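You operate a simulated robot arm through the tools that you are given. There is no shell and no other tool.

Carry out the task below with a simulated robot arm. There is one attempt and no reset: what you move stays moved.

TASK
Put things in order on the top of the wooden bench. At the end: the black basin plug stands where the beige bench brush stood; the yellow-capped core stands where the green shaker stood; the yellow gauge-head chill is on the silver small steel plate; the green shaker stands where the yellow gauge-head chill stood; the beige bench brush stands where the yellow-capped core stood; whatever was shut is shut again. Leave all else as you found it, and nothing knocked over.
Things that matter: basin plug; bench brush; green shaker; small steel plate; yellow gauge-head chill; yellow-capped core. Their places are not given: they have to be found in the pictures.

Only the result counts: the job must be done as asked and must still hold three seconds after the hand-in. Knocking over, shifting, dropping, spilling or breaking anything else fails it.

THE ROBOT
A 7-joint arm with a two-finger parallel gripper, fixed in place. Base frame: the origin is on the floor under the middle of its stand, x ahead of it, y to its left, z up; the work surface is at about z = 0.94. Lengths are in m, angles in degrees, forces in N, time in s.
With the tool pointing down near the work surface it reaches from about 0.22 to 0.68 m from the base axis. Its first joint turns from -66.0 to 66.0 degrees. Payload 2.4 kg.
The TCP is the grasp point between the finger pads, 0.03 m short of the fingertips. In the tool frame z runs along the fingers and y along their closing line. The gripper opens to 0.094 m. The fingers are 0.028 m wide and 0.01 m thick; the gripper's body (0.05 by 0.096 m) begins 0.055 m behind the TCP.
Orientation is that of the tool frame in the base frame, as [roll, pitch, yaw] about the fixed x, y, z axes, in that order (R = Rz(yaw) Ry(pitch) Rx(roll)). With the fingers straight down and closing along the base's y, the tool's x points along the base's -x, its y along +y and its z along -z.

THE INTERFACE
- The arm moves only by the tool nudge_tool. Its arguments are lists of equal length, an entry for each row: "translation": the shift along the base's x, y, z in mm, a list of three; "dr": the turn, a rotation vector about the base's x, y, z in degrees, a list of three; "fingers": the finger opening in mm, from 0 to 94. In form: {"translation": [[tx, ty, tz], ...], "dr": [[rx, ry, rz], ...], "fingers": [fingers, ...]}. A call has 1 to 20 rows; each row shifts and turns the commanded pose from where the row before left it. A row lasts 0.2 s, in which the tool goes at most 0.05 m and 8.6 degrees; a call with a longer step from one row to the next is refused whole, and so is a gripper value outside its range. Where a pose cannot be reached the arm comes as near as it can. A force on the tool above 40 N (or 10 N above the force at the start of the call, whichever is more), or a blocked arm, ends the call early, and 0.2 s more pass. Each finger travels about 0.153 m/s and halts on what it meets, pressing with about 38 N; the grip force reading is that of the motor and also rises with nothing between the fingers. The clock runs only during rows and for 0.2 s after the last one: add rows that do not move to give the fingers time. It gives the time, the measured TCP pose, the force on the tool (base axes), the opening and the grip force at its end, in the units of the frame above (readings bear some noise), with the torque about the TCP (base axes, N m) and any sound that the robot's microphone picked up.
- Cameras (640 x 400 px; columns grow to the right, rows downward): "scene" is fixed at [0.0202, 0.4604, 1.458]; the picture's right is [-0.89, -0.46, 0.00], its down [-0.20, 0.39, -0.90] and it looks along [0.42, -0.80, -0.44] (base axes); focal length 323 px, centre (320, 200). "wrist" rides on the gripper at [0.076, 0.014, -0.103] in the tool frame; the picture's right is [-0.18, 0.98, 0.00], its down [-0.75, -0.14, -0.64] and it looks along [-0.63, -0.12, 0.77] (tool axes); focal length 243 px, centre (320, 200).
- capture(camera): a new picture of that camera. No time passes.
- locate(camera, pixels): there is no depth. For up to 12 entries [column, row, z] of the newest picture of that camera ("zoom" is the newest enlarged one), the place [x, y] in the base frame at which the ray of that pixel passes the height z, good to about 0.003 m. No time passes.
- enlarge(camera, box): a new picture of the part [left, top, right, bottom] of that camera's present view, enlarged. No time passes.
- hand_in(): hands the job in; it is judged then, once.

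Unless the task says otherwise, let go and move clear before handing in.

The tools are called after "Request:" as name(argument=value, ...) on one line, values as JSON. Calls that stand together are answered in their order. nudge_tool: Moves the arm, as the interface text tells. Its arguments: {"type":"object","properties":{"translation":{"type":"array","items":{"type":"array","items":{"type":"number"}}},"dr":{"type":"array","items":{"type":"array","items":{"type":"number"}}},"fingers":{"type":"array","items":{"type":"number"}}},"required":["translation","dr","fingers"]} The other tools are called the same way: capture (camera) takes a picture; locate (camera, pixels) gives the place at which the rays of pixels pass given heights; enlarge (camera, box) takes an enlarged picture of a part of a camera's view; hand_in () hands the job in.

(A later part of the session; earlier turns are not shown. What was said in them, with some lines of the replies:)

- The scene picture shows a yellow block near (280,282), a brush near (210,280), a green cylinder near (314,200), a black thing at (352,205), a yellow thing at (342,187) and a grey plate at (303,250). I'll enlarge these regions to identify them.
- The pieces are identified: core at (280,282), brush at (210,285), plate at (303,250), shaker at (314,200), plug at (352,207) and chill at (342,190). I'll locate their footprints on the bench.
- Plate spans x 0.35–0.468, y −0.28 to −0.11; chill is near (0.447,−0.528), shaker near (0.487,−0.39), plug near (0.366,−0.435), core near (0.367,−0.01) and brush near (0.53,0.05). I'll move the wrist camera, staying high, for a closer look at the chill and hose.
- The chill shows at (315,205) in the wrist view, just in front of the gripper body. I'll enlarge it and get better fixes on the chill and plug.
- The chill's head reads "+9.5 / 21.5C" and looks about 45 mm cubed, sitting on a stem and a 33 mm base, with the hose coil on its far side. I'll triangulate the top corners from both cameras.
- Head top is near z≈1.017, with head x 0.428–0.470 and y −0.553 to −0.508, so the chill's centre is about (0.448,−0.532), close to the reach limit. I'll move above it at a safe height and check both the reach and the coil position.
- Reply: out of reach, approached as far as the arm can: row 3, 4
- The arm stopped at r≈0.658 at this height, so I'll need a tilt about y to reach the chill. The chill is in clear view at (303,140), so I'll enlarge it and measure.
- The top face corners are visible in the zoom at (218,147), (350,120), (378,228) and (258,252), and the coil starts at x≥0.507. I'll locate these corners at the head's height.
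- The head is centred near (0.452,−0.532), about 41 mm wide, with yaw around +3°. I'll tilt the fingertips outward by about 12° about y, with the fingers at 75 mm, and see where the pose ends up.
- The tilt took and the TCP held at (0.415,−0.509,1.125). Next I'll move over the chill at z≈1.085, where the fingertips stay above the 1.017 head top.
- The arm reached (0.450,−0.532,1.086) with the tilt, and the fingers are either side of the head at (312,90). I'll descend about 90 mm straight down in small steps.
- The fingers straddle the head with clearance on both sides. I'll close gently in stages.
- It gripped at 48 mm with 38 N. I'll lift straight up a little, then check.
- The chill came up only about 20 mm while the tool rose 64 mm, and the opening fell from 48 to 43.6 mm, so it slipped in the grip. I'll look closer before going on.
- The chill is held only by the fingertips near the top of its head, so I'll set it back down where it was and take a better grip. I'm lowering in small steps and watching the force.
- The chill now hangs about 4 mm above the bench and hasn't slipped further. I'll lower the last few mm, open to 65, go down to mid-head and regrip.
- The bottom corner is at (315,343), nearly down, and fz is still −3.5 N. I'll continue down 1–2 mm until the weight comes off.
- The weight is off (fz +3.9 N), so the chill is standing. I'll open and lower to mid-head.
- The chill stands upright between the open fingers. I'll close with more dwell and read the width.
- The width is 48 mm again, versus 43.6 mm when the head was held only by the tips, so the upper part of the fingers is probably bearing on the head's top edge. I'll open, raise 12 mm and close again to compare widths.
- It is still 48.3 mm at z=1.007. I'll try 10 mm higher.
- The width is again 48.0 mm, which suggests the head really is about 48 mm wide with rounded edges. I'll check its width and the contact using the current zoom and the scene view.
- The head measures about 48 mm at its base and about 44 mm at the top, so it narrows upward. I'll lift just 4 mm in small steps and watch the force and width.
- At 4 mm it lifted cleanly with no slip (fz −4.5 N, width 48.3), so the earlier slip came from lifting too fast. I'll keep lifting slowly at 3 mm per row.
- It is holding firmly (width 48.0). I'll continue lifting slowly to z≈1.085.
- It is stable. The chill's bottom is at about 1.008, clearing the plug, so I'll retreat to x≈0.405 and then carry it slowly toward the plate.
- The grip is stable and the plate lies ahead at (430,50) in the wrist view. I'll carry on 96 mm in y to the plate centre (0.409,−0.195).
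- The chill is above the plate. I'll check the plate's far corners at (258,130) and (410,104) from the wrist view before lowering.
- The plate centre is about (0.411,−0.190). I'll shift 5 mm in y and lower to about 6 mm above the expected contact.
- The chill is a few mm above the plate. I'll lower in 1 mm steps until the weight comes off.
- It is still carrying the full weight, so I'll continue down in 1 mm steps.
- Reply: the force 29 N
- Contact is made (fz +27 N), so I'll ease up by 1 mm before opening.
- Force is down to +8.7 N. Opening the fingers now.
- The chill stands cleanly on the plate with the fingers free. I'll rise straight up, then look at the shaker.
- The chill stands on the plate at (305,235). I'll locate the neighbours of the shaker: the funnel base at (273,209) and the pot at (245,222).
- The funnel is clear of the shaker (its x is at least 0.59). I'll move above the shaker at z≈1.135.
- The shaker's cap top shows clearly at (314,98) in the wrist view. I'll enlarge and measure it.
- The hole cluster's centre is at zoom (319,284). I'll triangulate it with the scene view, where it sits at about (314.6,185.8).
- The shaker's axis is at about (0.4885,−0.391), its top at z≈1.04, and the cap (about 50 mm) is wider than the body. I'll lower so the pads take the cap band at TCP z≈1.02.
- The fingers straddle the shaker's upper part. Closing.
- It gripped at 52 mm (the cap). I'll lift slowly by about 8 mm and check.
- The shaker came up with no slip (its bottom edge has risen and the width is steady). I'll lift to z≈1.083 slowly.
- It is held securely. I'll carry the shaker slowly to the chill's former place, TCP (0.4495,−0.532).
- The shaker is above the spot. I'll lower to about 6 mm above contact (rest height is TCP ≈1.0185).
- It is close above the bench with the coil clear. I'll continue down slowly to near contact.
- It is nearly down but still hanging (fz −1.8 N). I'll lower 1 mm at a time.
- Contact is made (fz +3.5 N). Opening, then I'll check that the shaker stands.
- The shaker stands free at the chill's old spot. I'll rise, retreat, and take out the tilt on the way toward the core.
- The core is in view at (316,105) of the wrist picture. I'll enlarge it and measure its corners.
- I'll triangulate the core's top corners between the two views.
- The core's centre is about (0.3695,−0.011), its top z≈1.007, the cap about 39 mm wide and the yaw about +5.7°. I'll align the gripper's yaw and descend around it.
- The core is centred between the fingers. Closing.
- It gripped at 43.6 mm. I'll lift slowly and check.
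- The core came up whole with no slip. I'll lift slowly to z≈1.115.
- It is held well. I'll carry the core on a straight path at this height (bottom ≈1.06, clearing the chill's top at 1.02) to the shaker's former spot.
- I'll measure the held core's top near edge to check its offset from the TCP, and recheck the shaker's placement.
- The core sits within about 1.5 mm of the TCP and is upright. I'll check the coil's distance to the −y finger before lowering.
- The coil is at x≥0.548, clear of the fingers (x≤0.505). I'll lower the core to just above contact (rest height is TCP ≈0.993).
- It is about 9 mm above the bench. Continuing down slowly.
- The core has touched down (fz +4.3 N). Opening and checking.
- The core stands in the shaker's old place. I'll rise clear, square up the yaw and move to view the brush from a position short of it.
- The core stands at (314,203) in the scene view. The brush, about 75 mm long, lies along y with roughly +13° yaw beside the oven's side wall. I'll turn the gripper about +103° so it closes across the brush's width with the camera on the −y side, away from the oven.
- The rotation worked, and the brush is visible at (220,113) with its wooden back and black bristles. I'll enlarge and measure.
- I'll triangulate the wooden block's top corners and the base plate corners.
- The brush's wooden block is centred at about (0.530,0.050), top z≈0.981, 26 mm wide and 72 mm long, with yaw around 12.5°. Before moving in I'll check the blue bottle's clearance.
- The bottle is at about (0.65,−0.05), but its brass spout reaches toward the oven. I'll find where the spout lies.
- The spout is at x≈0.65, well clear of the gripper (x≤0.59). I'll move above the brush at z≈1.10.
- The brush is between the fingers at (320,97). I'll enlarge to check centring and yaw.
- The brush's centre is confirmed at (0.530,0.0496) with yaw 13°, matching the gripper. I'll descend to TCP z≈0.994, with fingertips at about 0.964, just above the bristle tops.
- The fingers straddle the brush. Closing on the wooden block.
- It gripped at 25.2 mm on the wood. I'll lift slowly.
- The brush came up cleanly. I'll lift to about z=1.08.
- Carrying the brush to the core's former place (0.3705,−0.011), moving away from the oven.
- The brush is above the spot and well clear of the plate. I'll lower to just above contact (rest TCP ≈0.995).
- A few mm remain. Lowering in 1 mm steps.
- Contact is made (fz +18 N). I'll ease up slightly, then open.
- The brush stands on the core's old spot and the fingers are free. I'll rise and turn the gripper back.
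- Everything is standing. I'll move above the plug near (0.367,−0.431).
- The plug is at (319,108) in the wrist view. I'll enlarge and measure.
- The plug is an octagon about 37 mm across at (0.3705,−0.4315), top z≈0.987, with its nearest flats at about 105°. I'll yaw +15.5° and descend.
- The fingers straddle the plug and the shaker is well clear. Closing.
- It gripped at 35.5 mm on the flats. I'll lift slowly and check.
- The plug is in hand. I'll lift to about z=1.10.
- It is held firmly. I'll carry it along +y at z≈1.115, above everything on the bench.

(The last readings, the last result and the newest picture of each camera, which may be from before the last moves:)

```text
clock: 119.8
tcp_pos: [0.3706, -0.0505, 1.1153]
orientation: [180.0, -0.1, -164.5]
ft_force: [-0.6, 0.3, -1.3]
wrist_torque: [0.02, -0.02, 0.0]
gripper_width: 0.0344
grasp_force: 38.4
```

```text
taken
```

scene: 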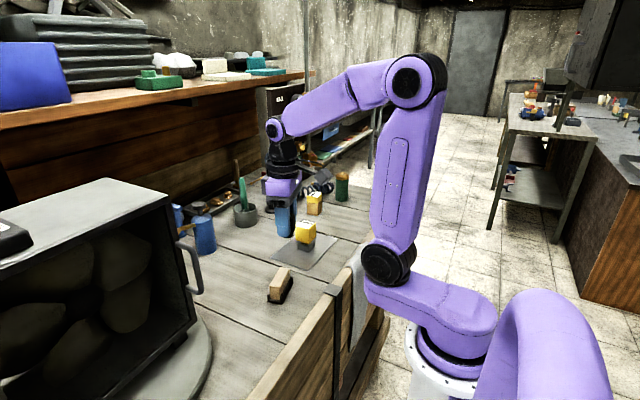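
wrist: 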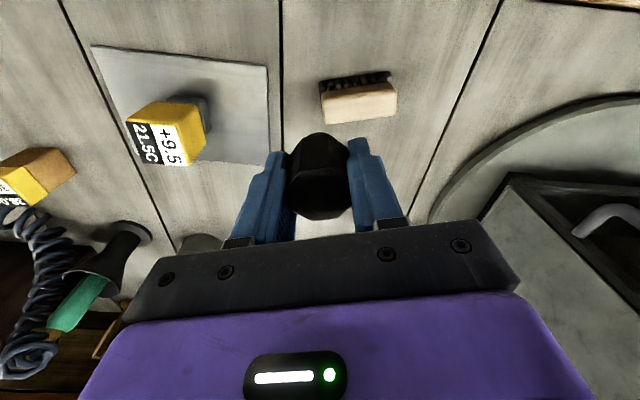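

The plug is still secure. I'll move to above the brush's former place (0.5305,0.0495).

Request:
nudge_tool(translation=[[3, 1, 0], [7, 3, 0], [12, 6, 0], [16, 8, 0], [18, 10, 0], [20, 12, 0], [20, 14, 0], [20, 14, 0], [17, 12, 0], [13, 9, 0], [8, 7, 0], [6, 4, 0], [0, 0, 0]], dr=[[0, 0, 0], [0, 0, 0], [0, 0, 0], [0, 0, 0], [0, 0, 0], [0, 0, 0], [0, 0, 0], [0, 0, 0], [0, 0, 0], [0, 0, 0], [0, 0, 0], [0, 0, 0], [0, 0, 0]], fingers=[22, 22, 22, 22, 22, 22, 22, 22, 22, 22, 22, 22, 22])

Request:
capture(camera="wrist")

Request:
capture(camera="scene")

```text
clock: 122.6
tcp_pos: [0.531, 0.0499, 1.1154]
orientation: [-180.0, 0.0, -164.4]
ft_force: [-0.5, -0.3, -0.9]
wrist_torque: [-0.01, 0.02, -0.02]
gripper_width: 0.0343
grasp_force: 38.0
```

```text
taken
```

wrist: 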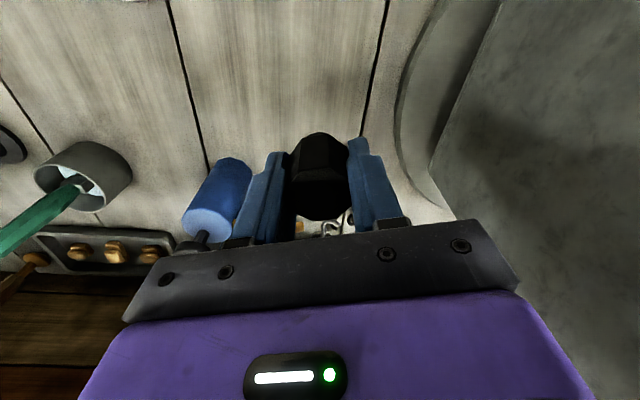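

```text
taken
```

scene: 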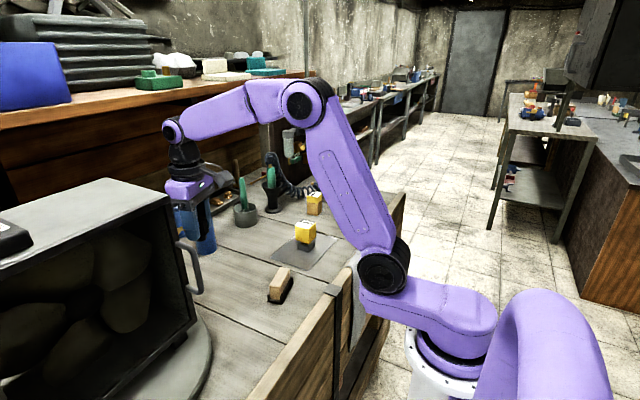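

It is above the spot, with the turntable's rim at (398,110) and the oven's side at (435,160). I'll check their clearances.

Request:
locate(camera="wrist", pixels=[[397, 110, 0.955], [400, 150, 0.955], [412, 185, 0.955], [433, 165, 0.96], [398, 80, 0.955]])

Request:
enlarge(camera="scene", box=[140, 150, 260, 310])

```text
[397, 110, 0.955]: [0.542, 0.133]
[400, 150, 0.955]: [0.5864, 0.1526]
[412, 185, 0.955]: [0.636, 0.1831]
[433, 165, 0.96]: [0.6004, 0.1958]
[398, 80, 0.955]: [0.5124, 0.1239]
```

```text
2.50 times, centred on (200, 230) of scene
```

zoom: 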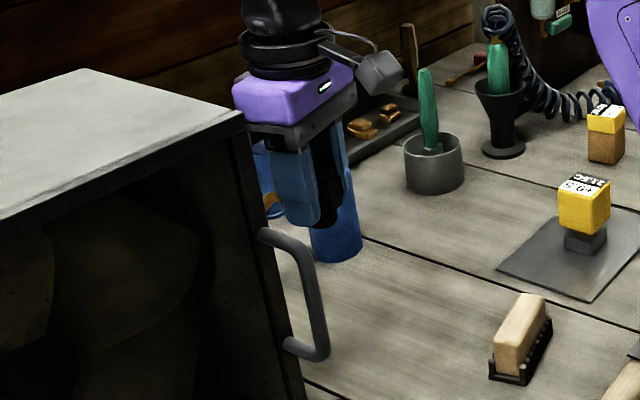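

There is plenty of clearance (the turntable rim is at y≥0.124). I'll lower to about 8 mm above contact (rest TCP ≈0.9825).

Request:
nudge_tool(translation=[[0, 0, -4], [0, 0, -8], [0, 0, -12], [0, 0, -15], [0, 0, -15], [0, 0, -15], [0, 0, -15], [0, 0, -12], [0, 0, -10], [0, 0, -8], [0, 0, -5], [0, 0, -3], [0, 0, -2], [0, 0, 0]], dr=[[0, 0, 0], [0, 0, 0], [0, 0, 0], [0, 0, 0], [0, 0, 0], [0, 0, 0], [0, 0, 0], [0, 0, 0], [0, 0, 0], [0, 0, 0], [0, 0, 0], [0, 0, 0], [0, 0, 0], [0, 0, 0]], fingers=[22, 22, 22, 22, 22, 22, 22, 22, 22, 22, 22, 22, 22, 22])

Request:
enlarge(camera="scene", box=[160, 210, 260, 310])

Request:
capture(camera="wrist")

```text
clock: 125.6
tcp_pos: [0.5311, 0.0483, 0.9903]
orientation: [-180.0, 0.0, -164.5]
ft_force: [-0.7, 0.1, -0.4]
wrist_torque: [0.0, -0.03, 0.01]
gripper_width: 0.0343
grasp_force: 38.3
```

```text
4.00 times, centred on (210, 260) of scene
```

zoom: 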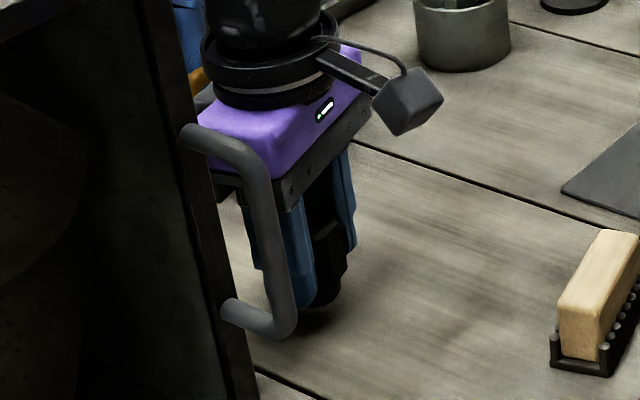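

```text
taken
```

wrist: 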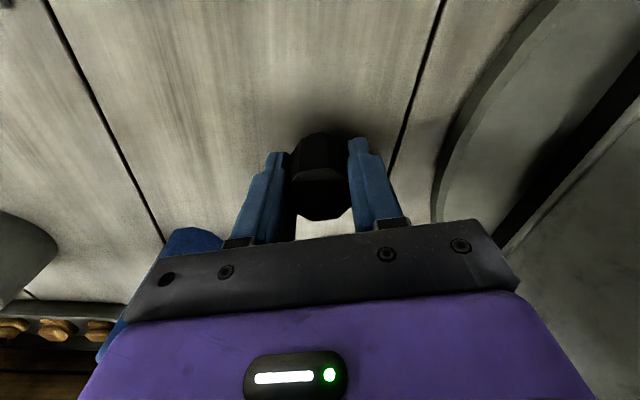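

Request:
nudge_tool(translation=[[0, 0, -2], [0, 0, -1], [0, 0, -1], [0, 0, -1], [0, 0, 0]], dr=[[0, 0, 0], [0, 0, 0], [0, 0, 0], [0, 0, 0], [0, 0, 0]], fingers=[22, 22, 22, 22, 22])

```text
clock: 126.8
tcp_pos: [0.5312, 0.0493, 0.9868]
orientation: [-179.9, 0.0, -164.4]
ft_force: [-0.7, 0.8, -0.6]
wrist_torque: [0.02, 0.02, -0.02]
gripper_width: 0.0345
grasp_force: 37.8
```

Request:
nudge_tool(translation=[[0, 0, -1], [0, 0, -1], [0, 0, 0]], dr=[[0, 0, 0], [0, 0, 0], [0, 0, 0]], fingers=[22, 22, 22])

Request:
enlarge(camera="scene", box=[180, 240, 250, 310])

```text
clock: 127.6
tcp_pos: [0.5299, 0.049, 0.9837]
orientation: [180.0, 0.0, -164.4]
ft_force: [-0.4, 0.1, -1.1]
wrist_torque: [0.01, 0.03, -0.02]
gripper_width: 0.0345
grasp_force: 38.2
```

```text
5.71 times, centred on (215, 275) of scene
```

zoom: 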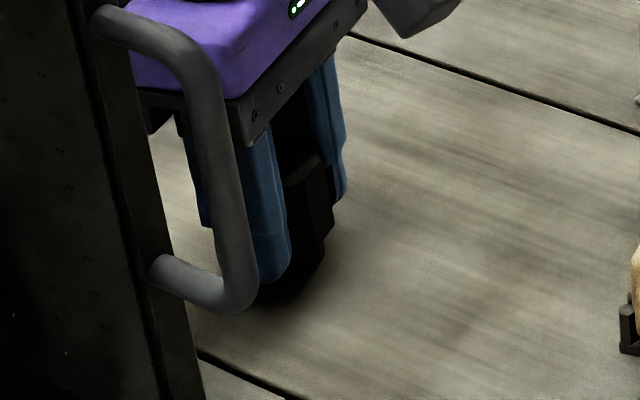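

Request:
nudge_tool(translation=[[0, 0, -1], [0, 0, 0]], dr=[[0, 0, 0], [0, 0, 0]], fingers=[22, 22])

```text
clock: 128.2
tcp_pos: [0.5313, 0.0491, 0.9828]
orientation: [180.0, 0.0, -164.5]
ft_force: [0.5, -0.3, -0.2]
wrist_torque: [0.0, 0.0, 0.02]
gripper_width: 0.0343
grasp_force: 37.5
```

Request:
nudge_tool(translation=[[0, 0, -1], [0, 0, 0]], dr=[[0, 0, 0], [0, 0, 0]], fingers=[22, 22])

```text
clock: 128.8
tcp_pos: [0.5309, 0.049, 0.9829]
orientation: [180.0, 0.1, -164.4]
ft_force: [0.2, 0.5, -1.1]
wrist_torque: [0.04, -0.01, 0.03]
gripper_width: 0.0344
grasp_force: 38.1
```

Request:
nudge_tool(translation=[[0, 0, -1], [0, 0, 0]], dr=[[0, 0, 0], [0, 0, 0]], fingers=[22, 22])

```text
clock: 129.4
tcp_pos: [0.5306, 0.0492, 0.9824]
orientation: [-180.0, 0.0, -164.6]
ft_force: [-4.0, -0.7, 12.9]
wrist_torque: [-0.07, 0.06, -0.01]
gripper_width: 0.0341
grasp_force: 37.7
```

Touchdown (fz +12.9 N). I'll ease up slightly and open.

Request:
nudge_tool(translation=[[0, 0, 0.6], [0, 0, 0], [0, 0, 0], [0, 0, 0], [0, 0, 0]], dr=[[0, 0, 0], [0, 0, 0], [0, 0, 0], [0, 0, 0], [0, 0, 0]], fingers=[22, 22, 40, 52, 58])

Request:
capture(camera="wrist")

Request:
enlarge(camera="scene", box=[180, 240, 250, 310])

```text
clock: 130.6
tcp_pos: [0.5305, 0.0493, 0.9822]
orientation: [-179.9, -0.1, -164.5]
ft_force: [-0.5, -0.8, -0.3]
wrist_torque: [-0.01, -0.02, 0.0]
gripper_width: 0.0579
grasp_force: 0.1
```

```text
taken
```

wrist: 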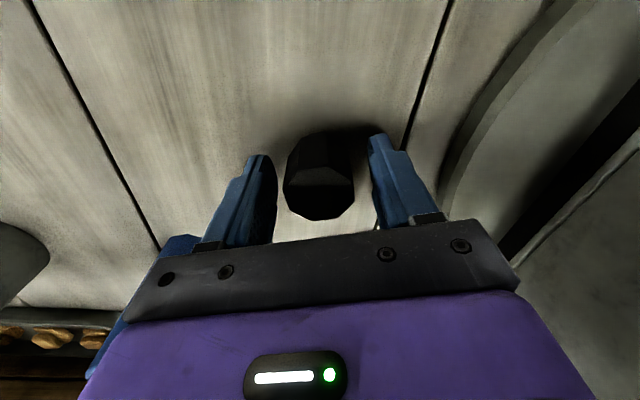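

```text
5.71 times, centred on (215, 275) of scene
```

zoom: 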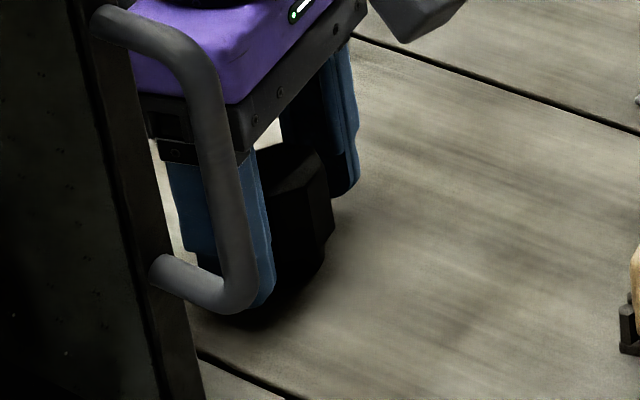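

The plug stands free. I'll rise straight up and retreat, then check the whole scene.

Request:
nudge_tool(translation=[[0, 0, 10], [0, 0, 20], [0, 0, 30], [0, 0, 35], [0, 0, 40], [-20, -10, 30], [-40, -20, 20], [-40, -25, 10], [-40, -25, 0], [-20, -20, 0], [0, 0, 0]], dr=[[0, 0, 0], [0, 0, 0], [0, 0, 0], [0, 0, 0], [0, 0, 0], [0, 0, 0], [0, 0, -8], [0, 0, -7.5], [0, 0, 0], [0, 0, 0], [0, 0, 0]], fingers=[58, 58, 58, 58, 60, 60, 60, 60, 60, 60, 60])

Request:
capture(camera="scene")

Request:
capture(camera="wrist")

Request:
enlarge(camera="scene", box=[170, 150, 390, 310])

```text
clock: 133.0
tcp_pos: [0.3713, -0.051, 1.1776]
orientation: [179.9, 0.0, 180.0]
ft_force: [-0.3, 0.9, -0.7]
wrist_torque: [0.0, -0.03, 0.0]
gripper_width: 0.0599
grasp_force: 0.1
```

```text
taken
```

scene: 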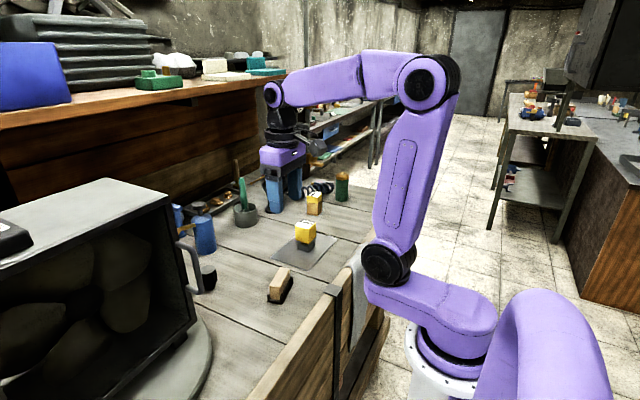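

```text
taken
```

wrist: 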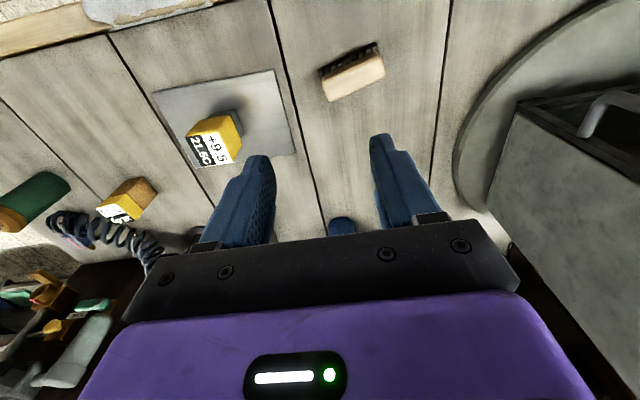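

```text
2.50 times, centred on (280, 230) of scene
```

zoom: 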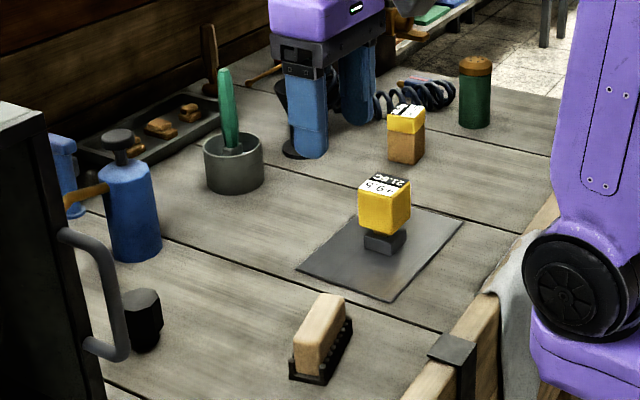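

All five items are standing in place and the plug shows beside the handle at (207,278). I'll check the final positions of the shaker, core and brush more precisely.

Request:
enlarge(camera="scene", box=[295, 165, 375, 225])

Request:
locate(camera="wrist", pixels=[[321, 73, 0.981], [379, 54, 0.981], [385, 75, 0.981], [329, 101, 0.981]])

```text
6.67 times, centred on (335, 195) of scene
```

zoom: 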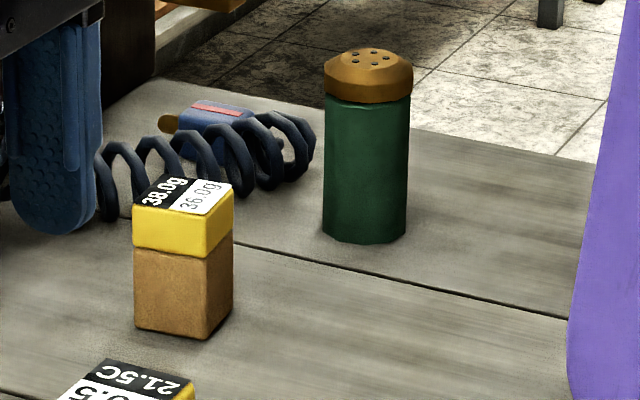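

```text
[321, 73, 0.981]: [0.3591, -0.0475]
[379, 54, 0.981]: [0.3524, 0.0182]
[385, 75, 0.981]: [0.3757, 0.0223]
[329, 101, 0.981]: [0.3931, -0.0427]
```

The core sits within about 3 mm of the shaker's old base centre (zoom (183,320) versus (181,318)). The shaker matches the chill's old spot (364,226 versus 365,228), and the brush is at (0.370,−0.012). The chill is on the unmoved plate, the plug is at (0.5305,0.049), and the gripper is open and clear. Handing in.

Request:
hand_in()

```text
The job is handed in.
```

I've handed the job in with everything in its new place. In the last pictures nothing was knocked over, the plate and hose hadn't moved, and the gripper was open and clear.

| Item | Now stands | How close |
|---|---|---|
| Yellow gauge-head chill | On the small steel plate | Near the plate's centre |
| Green shaker | Where the chill stood | Within about 4 mm |
| Yellow-capped core | Where the shaker stood | Within about 3 mm |
| Beige bench brush | Where the core stood | Within about 2 mm |
| Black basin plug | Where the brush stood | Within about 1 mm, judged from the arm's position at release |

- **Chill slip:** the chill slipped in the grip on the first lift because I lifted too fast. I lowered it back to its spot still upright, gripped it again and lifted slowly. The other lifts were also slow, and nothing else slipped.
- **Shut items:** I didn't open anything, so there was nothing to shut again.
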